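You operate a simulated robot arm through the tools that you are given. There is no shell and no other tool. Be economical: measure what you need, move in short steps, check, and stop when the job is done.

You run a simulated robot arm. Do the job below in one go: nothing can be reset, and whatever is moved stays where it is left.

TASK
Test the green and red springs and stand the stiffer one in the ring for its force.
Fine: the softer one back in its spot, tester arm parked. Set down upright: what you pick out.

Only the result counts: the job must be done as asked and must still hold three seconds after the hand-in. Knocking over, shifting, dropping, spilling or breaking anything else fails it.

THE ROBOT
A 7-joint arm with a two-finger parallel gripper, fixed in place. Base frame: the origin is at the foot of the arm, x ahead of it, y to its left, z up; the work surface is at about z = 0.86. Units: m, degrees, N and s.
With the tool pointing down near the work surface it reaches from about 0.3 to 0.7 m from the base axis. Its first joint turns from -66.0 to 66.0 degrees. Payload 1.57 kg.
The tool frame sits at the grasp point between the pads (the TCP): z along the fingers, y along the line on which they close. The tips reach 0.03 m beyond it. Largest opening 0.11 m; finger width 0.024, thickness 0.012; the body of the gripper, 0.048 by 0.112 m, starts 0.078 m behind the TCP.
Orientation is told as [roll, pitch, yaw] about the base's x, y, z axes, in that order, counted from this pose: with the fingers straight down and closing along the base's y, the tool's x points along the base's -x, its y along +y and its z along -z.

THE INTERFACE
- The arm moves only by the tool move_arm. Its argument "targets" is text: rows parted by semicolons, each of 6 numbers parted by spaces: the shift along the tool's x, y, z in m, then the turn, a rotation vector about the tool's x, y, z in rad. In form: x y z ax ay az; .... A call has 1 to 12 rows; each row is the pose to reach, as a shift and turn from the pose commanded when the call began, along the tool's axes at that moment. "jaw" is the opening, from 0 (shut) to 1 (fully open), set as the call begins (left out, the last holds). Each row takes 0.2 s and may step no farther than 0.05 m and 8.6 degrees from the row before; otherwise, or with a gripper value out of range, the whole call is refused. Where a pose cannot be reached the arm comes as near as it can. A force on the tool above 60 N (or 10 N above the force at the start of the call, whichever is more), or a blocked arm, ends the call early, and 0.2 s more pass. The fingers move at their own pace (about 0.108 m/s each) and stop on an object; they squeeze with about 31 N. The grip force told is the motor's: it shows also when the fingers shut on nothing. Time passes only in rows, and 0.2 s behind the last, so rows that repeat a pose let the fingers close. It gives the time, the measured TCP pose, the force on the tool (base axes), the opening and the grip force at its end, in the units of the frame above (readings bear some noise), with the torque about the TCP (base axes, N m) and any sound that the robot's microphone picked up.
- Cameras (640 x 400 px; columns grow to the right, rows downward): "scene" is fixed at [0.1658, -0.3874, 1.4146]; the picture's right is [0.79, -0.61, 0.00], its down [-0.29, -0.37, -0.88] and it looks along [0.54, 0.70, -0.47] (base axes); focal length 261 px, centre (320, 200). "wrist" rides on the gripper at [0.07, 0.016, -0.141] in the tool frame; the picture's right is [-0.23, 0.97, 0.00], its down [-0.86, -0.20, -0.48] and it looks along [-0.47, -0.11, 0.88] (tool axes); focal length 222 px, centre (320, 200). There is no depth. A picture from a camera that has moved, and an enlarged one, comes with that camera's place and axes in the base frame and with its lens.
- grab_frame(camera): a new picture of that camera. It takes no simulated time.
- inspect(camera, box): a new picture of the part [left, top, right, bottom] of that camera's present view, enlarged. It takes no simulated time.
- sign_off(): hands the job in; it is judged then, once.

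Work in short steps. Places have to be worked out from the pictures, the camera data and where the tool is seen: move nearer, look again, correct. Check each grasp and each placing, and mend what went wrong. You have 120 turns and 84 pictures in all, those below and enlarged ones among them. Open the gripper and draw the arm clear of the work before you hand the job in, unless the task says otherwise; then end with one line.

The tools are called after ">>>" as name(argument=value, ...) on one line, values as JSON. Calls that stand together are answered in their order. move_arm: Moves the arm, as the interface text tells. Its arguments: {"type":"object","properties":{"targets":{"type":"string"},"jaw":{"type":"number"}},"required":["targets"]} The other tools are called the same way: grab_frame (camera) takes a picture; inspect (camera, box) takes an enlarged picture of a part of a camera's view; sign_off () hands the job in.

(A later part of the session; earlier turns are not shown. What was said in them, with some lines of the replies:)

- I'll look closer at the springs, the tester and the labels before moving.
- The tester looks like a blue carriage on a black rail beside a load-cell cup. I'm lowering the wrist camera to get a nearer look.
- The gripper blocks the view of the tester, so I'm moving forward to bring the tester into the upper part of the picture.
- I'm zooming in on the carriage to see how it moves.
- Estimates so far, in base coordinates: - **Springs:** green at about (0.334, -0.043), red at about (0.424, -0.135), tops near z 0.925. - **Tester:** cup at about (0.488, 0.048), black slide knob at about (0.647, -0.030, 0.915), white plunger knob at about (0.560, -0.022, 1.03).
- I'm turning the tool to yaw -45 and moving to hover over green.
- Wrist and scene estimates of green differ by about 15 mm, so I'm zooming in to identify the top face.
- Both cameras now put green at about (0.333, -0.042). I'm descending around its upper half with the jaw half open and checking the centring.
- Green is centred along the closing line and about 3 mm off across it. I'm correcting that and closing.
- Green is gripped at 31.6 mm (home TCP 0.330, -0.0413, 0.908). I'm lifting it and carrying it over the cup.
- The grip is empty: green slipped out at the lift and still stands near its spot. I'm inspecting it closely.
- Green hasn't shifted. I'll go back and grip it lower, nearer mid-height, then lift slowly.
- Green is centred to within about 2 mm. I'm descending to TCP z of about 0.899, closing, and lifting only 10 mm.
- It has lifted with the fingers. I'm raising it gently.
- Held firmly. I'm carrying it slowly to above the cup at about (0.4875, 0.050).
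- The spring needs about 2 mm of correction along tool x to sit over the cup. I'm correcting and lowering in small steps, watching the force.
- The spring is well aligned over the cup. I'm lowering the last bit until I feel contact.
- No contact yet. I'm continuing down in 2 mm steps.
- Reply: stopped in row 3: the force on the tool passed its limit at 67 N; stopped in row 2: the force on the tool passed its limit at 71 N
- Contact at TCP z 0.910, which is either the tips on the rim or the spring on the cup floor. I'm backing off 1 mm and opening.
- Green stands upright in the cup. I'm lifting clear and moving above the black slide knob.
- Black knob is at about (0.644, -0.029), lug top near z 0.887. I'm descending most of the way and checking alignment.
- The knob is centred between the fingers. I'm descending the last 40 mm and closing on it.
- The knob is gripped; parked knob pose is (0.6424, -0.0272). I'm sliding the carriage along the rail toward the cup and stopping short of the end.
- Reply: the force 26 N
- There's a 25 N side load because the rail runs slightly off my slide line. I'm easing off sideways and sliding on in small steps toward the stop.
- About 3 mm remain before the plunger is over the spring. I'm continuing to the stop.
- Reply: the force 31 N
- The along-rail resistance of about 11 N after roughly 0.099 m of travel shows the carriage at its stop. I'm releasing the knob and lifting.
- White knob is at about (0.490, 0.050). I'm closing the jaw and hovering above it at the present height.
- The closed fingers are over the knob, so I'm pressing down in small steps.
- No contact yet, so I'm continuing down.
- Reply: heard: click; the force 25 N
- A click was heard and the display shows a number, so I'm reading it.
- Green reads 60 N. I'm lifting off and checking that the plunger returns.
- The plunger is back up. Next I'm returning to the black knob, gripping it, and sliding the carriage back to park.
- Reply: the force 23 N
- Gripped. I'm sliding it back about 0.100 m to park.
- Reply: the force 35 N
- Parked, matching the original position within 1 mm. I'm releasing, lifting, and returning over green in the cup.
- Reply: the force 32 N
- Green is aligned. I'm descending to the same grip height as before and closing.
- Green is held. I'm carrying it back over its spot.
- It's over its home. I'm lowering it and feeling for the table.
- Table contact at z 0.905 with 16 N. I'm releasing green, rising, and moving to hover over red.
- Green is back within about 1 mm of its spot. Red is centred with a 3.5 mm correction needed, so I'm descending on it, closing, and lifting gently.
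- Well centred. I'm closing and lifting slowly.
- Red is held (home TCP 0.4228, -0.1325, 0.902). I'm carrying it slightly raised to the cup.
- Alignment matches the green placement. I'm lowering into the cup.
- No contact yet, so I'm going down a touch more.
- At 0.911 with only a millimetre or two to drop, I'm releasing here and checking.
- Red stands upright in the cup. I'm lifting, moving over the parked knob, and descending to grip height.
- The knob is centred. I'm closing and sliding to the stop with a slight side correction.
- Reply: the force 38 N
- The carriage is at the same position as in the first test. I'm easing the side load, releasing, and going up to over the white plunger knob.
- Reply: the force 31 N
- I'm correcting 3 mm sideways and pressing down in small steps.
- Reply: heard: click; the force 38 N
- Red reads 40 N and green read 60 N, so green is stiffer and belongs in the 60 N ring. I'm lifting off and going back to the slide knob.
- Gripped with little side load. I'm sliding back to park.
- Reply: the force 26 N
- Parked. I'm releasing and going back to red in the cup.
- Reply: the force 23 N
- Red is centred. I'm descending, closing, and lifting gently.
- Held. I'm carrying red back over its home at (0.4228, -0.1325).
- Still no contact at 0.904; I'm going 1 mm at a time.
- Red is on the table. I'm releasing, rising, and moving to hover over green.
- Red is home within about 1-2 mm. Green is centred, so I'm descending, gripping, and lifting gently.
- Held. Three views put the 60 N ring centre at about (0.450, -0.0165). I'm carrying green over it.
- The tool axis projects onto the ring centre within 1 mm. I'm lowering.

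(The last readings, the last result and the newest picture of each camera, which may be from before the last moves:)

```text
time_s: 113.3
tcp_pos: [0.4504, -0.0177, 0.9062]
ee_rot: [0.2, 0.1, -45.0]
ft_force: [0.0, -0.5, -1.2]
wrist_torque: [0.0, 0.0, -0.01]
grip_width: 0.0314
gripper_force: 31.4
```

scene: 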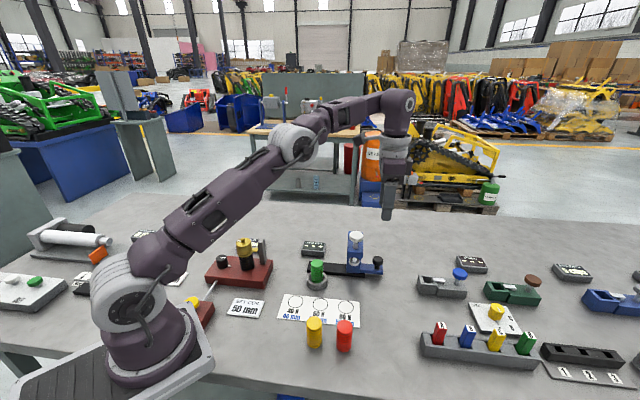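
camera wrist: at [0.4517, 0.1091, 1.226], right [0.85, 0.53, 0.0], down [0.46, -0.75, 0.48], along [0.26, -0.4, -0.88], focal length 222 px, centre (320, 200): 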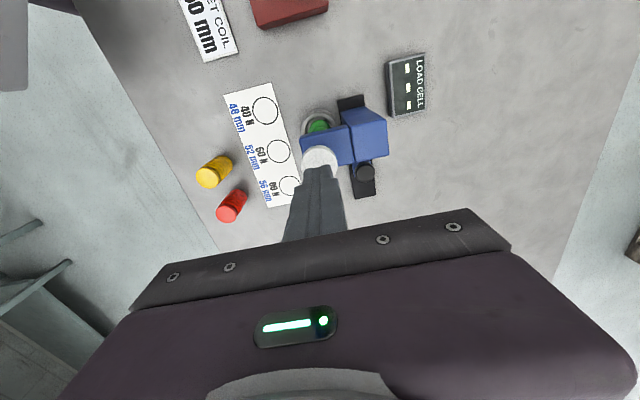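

Nicely inside the ring. I'm going on down to contact.

>>> move_arm(targets="0 0 0.001 0 0 0; 0 0 0.001 0 0 0")

>>> move_arm(targets="0 0 0.001 0 0 0; 0 0 0.001 0 0 0")

```text
time_s: 113.9
tcp_pos: [0.4501, -0.0178, 0.9057]
ee_rot: [0.2, -0.1, -45.0]
ft_force: [-0.4, -0.6, 2.3]
wrist_torque: [-0.01, 0.05, -0.01]
grip_width: 0.0316
gripper_force: 30.3
```

```text
time_s: 114.5
tcp_pos: [0.4505, -0.0174, 0.9039]
ee_rot: [0.3, -0.2, -45.0]
ft_force: [-0.8, -1.2, 16.9]
wrist_torque: [-0.14, 0.1, -0.02]
grip_width: 0.0315
gripper_force: 31.4
```

Contact at 17 N. I'm releasing, then rising straight up and drawing clear.

>>> move_arm(targets="0 0 -0.0005 0 0 0; 0 0 -0.0005 0 0 0; 0 0 -0.0005 0 0 0; 0 0 -0.03 0 0 0; 0 0 -0.07 0 0 0; 0 0 -0.11 0 0 0; 0 0 -0.15 0 0 0; 0 0 -0.19 0 0 0; 0.03 0 -0.22 0 0 0; 0.07 0 -0.24 0 0 0; 0.1 0 -0.25 0 0 0; 0.1 0 -0.25 0 0 0", jaw=0.6)

>>> inspect(camera="scene", box=[250, 215, 410, 360])

>>> inspect(camera="wrist", box=[200, 50, 440, 220])

```text
time_s: 117.1
tcp_pos: [0.3775, 0.0531, 1.1552]
ee_rot: [0.2, 0.0, -45.0]
ft_force: [0.0, 0.0, -0.9]
wrist_torque: [-0.01, -0.02, 0.02]
grip_width: 0.0659
gripper_force: 0.0
```

```text
2.76 times, centred on (330, 288) of scene
camera zoom: at [0.1657, -0.3874, 1.4146], right [0.79, -0.61, 0.0], down [-0.29, -0.37, -0.88], along [0.54, 0.7, -0.47], focal length 720 px, centre (292, -41)
```

zoom: 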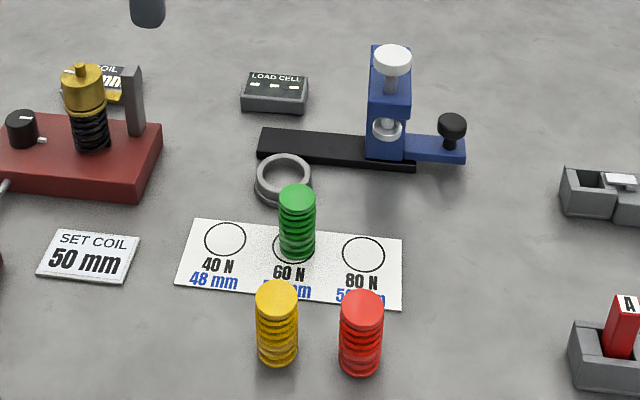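

```text
2.35 times, centred on (320, 135) of wrist
camera zoom: at [0.3401, 0.1142, 1.2947], right [0.85, 0.53, 0.0], down [0.46, -0.75, 0.48], along [0.26, -0.4, -0.88], focal length 523 px, centre (320, 353)
```

zoom: 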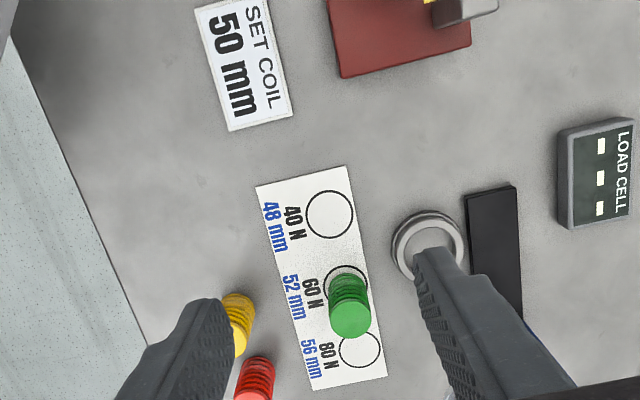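

I'm checking the centring closely before handing in.

>>> inspect(camera="scene", box=[300, 255, 350, 295])

>>> inspect(camera="wrist", box=[300, 110, 380, 200])

```text
10.00 times, centred on (325, 275) of scene
camera zoom: at [0.1657, -0.3874, 1.4146], right [0.79, -0.61, 0.0], down [-0.29, -0.37, -0.88], along [0.54, 0.7, -0.47], focal length 2611 px, centre (270, -550)
```

zoom: 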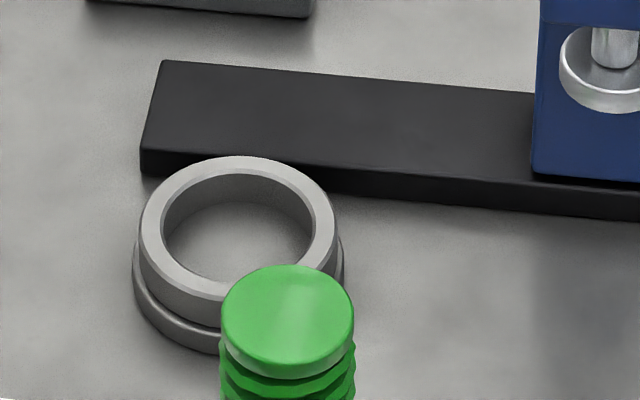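

```text
4.44 times, centred on (340, 155) of wrist
camera zoom: at [0.3401, 0.1142, 1.2947], right [0.85, 0.53, 0.0], down [0.46, -0.75, 0.48], along [0.26, -0.4, -0.88], focal length 987 px, centre (231, 400)
```

zoom: 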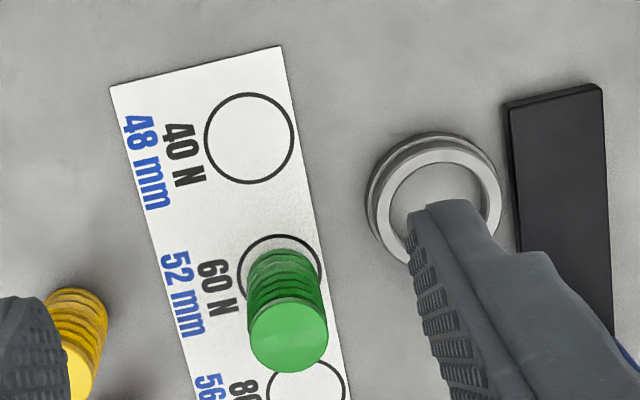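

>>> inspect(camera="scene", box=[290, 272, 350, 308])

```text
10.67 times, centred on (320, 290) of scene
camera zoom: at [0.1657, -0.3874, 1.4146], right [0.79, -0.61, 0.0], down [-0.29, -0.37, -0.88], along [0.54, 0.7, -0.47], focal length 2785 px, centre (320, -760)
```

zoom: 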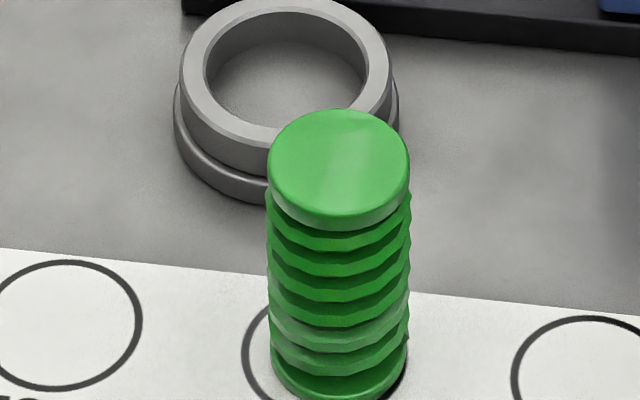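

The spring sits about 3 mm off the ring centre, leaving it almost touching the line. I'll regrip it, lift slightly and shift it 3 mm along tool x.

>>> move_arm(targets="-0.03 0 0.01 0 0 0; -0.07 0 0.03 0 0 0; -0.1 0 0.06 0 0 0; -0.1 0 0.1 0 0 0; -0.1 0 0.14 0 0 0; -0.1 0 0.18 0 0 0; -0.1 0 0.18 0 0 0", jaw=0.6)

>>> inspect(camera="wrist", box=[200, 70, 440, 240])

```text
time_s: 118.7
tcp_pos: [0.4508, -0.0178, 0.9736]
ee_rot: [0.2, -0.1, -45.0]
ft_force: [-0.1, 0.3, -0.7]
wrist_torque: [0.03, 0.0, -0.02]
grip_width: 0.066
gripper_force: 0.0
```

```text
2.35 times, centred on (320, 155) of wrist
camera zoom: at [0.4126, 0.0433, 1.1141], right [0.85, 0.53, 0.0], down [0.46, -0.75, 0.48], along [0.26, -0.4, -0.88], focal length 523 px, centre (320, 306)
```

zoom: 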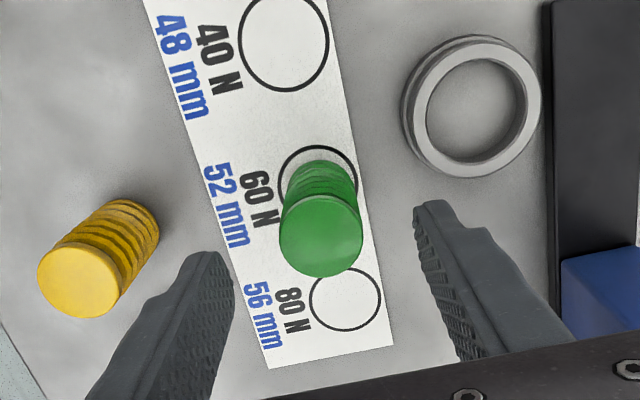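

The view confirms an offset of about 2.5 mm along tool x. I'm descending, gripping, lifting 4 mm and shifting.

>>> move_arm(targets="0 0 0.03 0 0 0; 0 0 0.06 0 0 0; 0 0 0.0695 0 0 0; 0 0 0.0695 0 0 0")

>>> move_arm(targets="0 0 0 0 0 0; 0 0 0 0 0 0; 0 0 0 0 0 0; 0 0 0 0 0 0; 0 0 -0.002 0 0 0; 0 0 -0.004 0 0 0; 0.0015 -0.0005 -0.004 0 0 0; 0.0028 -0.0008 -0.004 0 0 0; 0.0028 -0.0008 -0.004 0 0 0; 0.0028 -0.0008 -0.002 0 0 0; 0.0028 -0.0008 -0.001 0 0 0; 0.0028 -0.0008 -0.001 0 0 0", jaw=0)

>>> move_arm(targets="0 0 0.001 0 0 0; 0 0 0.001 0 0 0")

```text
time_s: 119.7
tcp_pos: [0.4506, -0.0157, 0.9051]
ee_rot: [0.2, -0.1, -45.1]
ft_force: [-0.1, 0.7, 1.0]
wrist_torque: [0.01, 0.0, 0.03]
grip_width: 0.0661
gripper_force: 0.1
```

```text
time_s: 122.3
tcp_pos: [0.4466, -0.0148, 0.9071]
ee_rot: [0.3, 0.0, -45.0]
ft_force: [0.7, -0.3, -0.5]
wrist_torque: [-0.01, 0.01, 0.04]
grip_width: 0.0314
gripper_force: 30.9
```

```text
time_s: 122.9
tcp_pos: [0.448, -0.0151, 0.9054]
ee_rot: [0.2, 0.1, -45.1]
ft_force: [0.9, -0.2, -0.9]
wrist_torque: [0.0, 0.01, 0.02]
grip_width: 0.0315
gripper_force: 30.7
```

No contact yet; another millimetre down.

>>> move_arm(targets="0 0 0.0007 0 0 0; 0 0 0.0007 0 0 0")

>>> move_arm(targets="0 0 0.0007 0 0 0; 0 0 0.0007 0 0 0")

```text
time_s: 123.5
tcp_pos: [0.4469, -0.0153, 0.9041]
ee_rot: [0.1, 0.1, -45.0]
ft_force: [-1.4, -0.5, 4.5]
wrist_torque: [-0.06, 0.08, -0.02]
grip_width: 0.0315
gripper_force: 30.6
```

```text
time_s: 124.1
tcp_pos: [0.4474, -0.015, 0.9037]
ee_rot: [0.2, -0.1, -45.0]
ft_force: [-1.7, 0.2, 16.8]
wrist_torque: [-0.07, 0.1, 0.0]
grip_width: 0.0315
gripper_force: 31.4
```

On the card. I'm releasing, rising straight up and checking.

>>> move_arm(targets="0 0 -0.0005 0 0 0; 0 0 -0.0005 0 0 0; 0 0 -0.0005 0 0 0; 0 0 -0.03 0 0 0; 0 0 -0.07 0 0 0; 0 0 -0.11 0 0 0; 0 0 -0.15 0 0 0; 0 0 -0.19 0 0 0; 0.03 0 -0.22 0 0 0; 0.07 0 -0.24 0 0 0; 0.1 0 -0.25 0 0 0; 0.1 0 -0.25 0 0 0", jaw=0.6)

>>> inspect(camera="scene", box=[290, 275, 350, 320])

>>> grab_frame(camera="scene")

```text
time_s: 126.7
tcp_pos: [0.3746, 0.0559, 1.1549]
ee_rot: [0.3, 0.1, -45.0]
ft_force: [-0.2, 1.1, -0.1]
wrist_torque: [0.0, 0.02, -0.01]
grip_width: 0.066
gripper_force: 0.0
```

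```text
8.89 times, centred on (320, 298) of scene
camera zoom: at [0.1657, -0.3874, 1.4146], right [0.79, -0.61, 0.0], down [-0.29, -0.37, -0.88], along [0.54, 0.7, -0.47], focal length 2321 px, centre (320, -667)
```

zoom: 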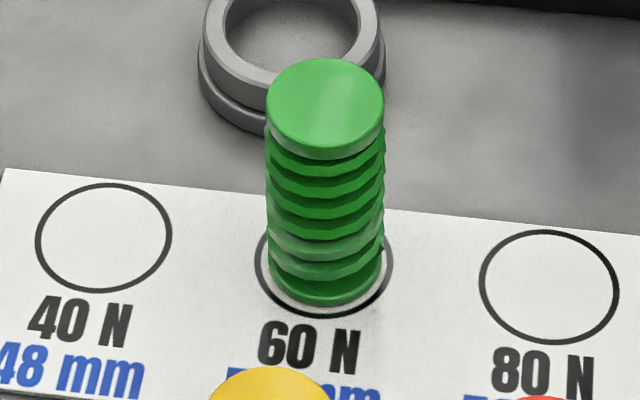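

```text
8 pictures are left
```

scene: 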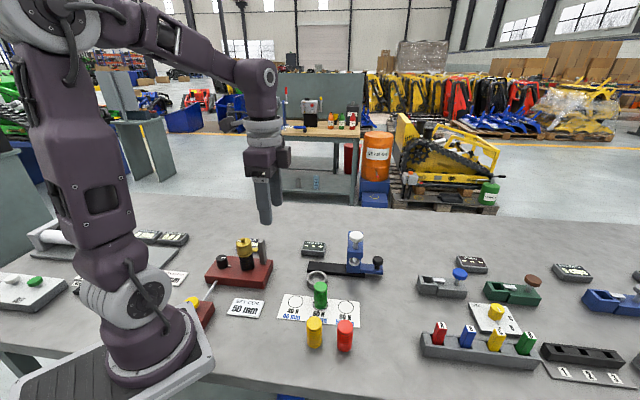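

Green stands upright and well centred in the 60 N ring. Red is home, the tester carriage is parked, and the arm is clear with the jaws open, so I'm handing in.

>>> sign_off()

```text
The job is handed in.
```

I tested both springs. Green read 60 N and red read 40 N, so green is the stiffer one and now stands upright in the 60 N ring; red is back in its spot and the tester arm is parked.
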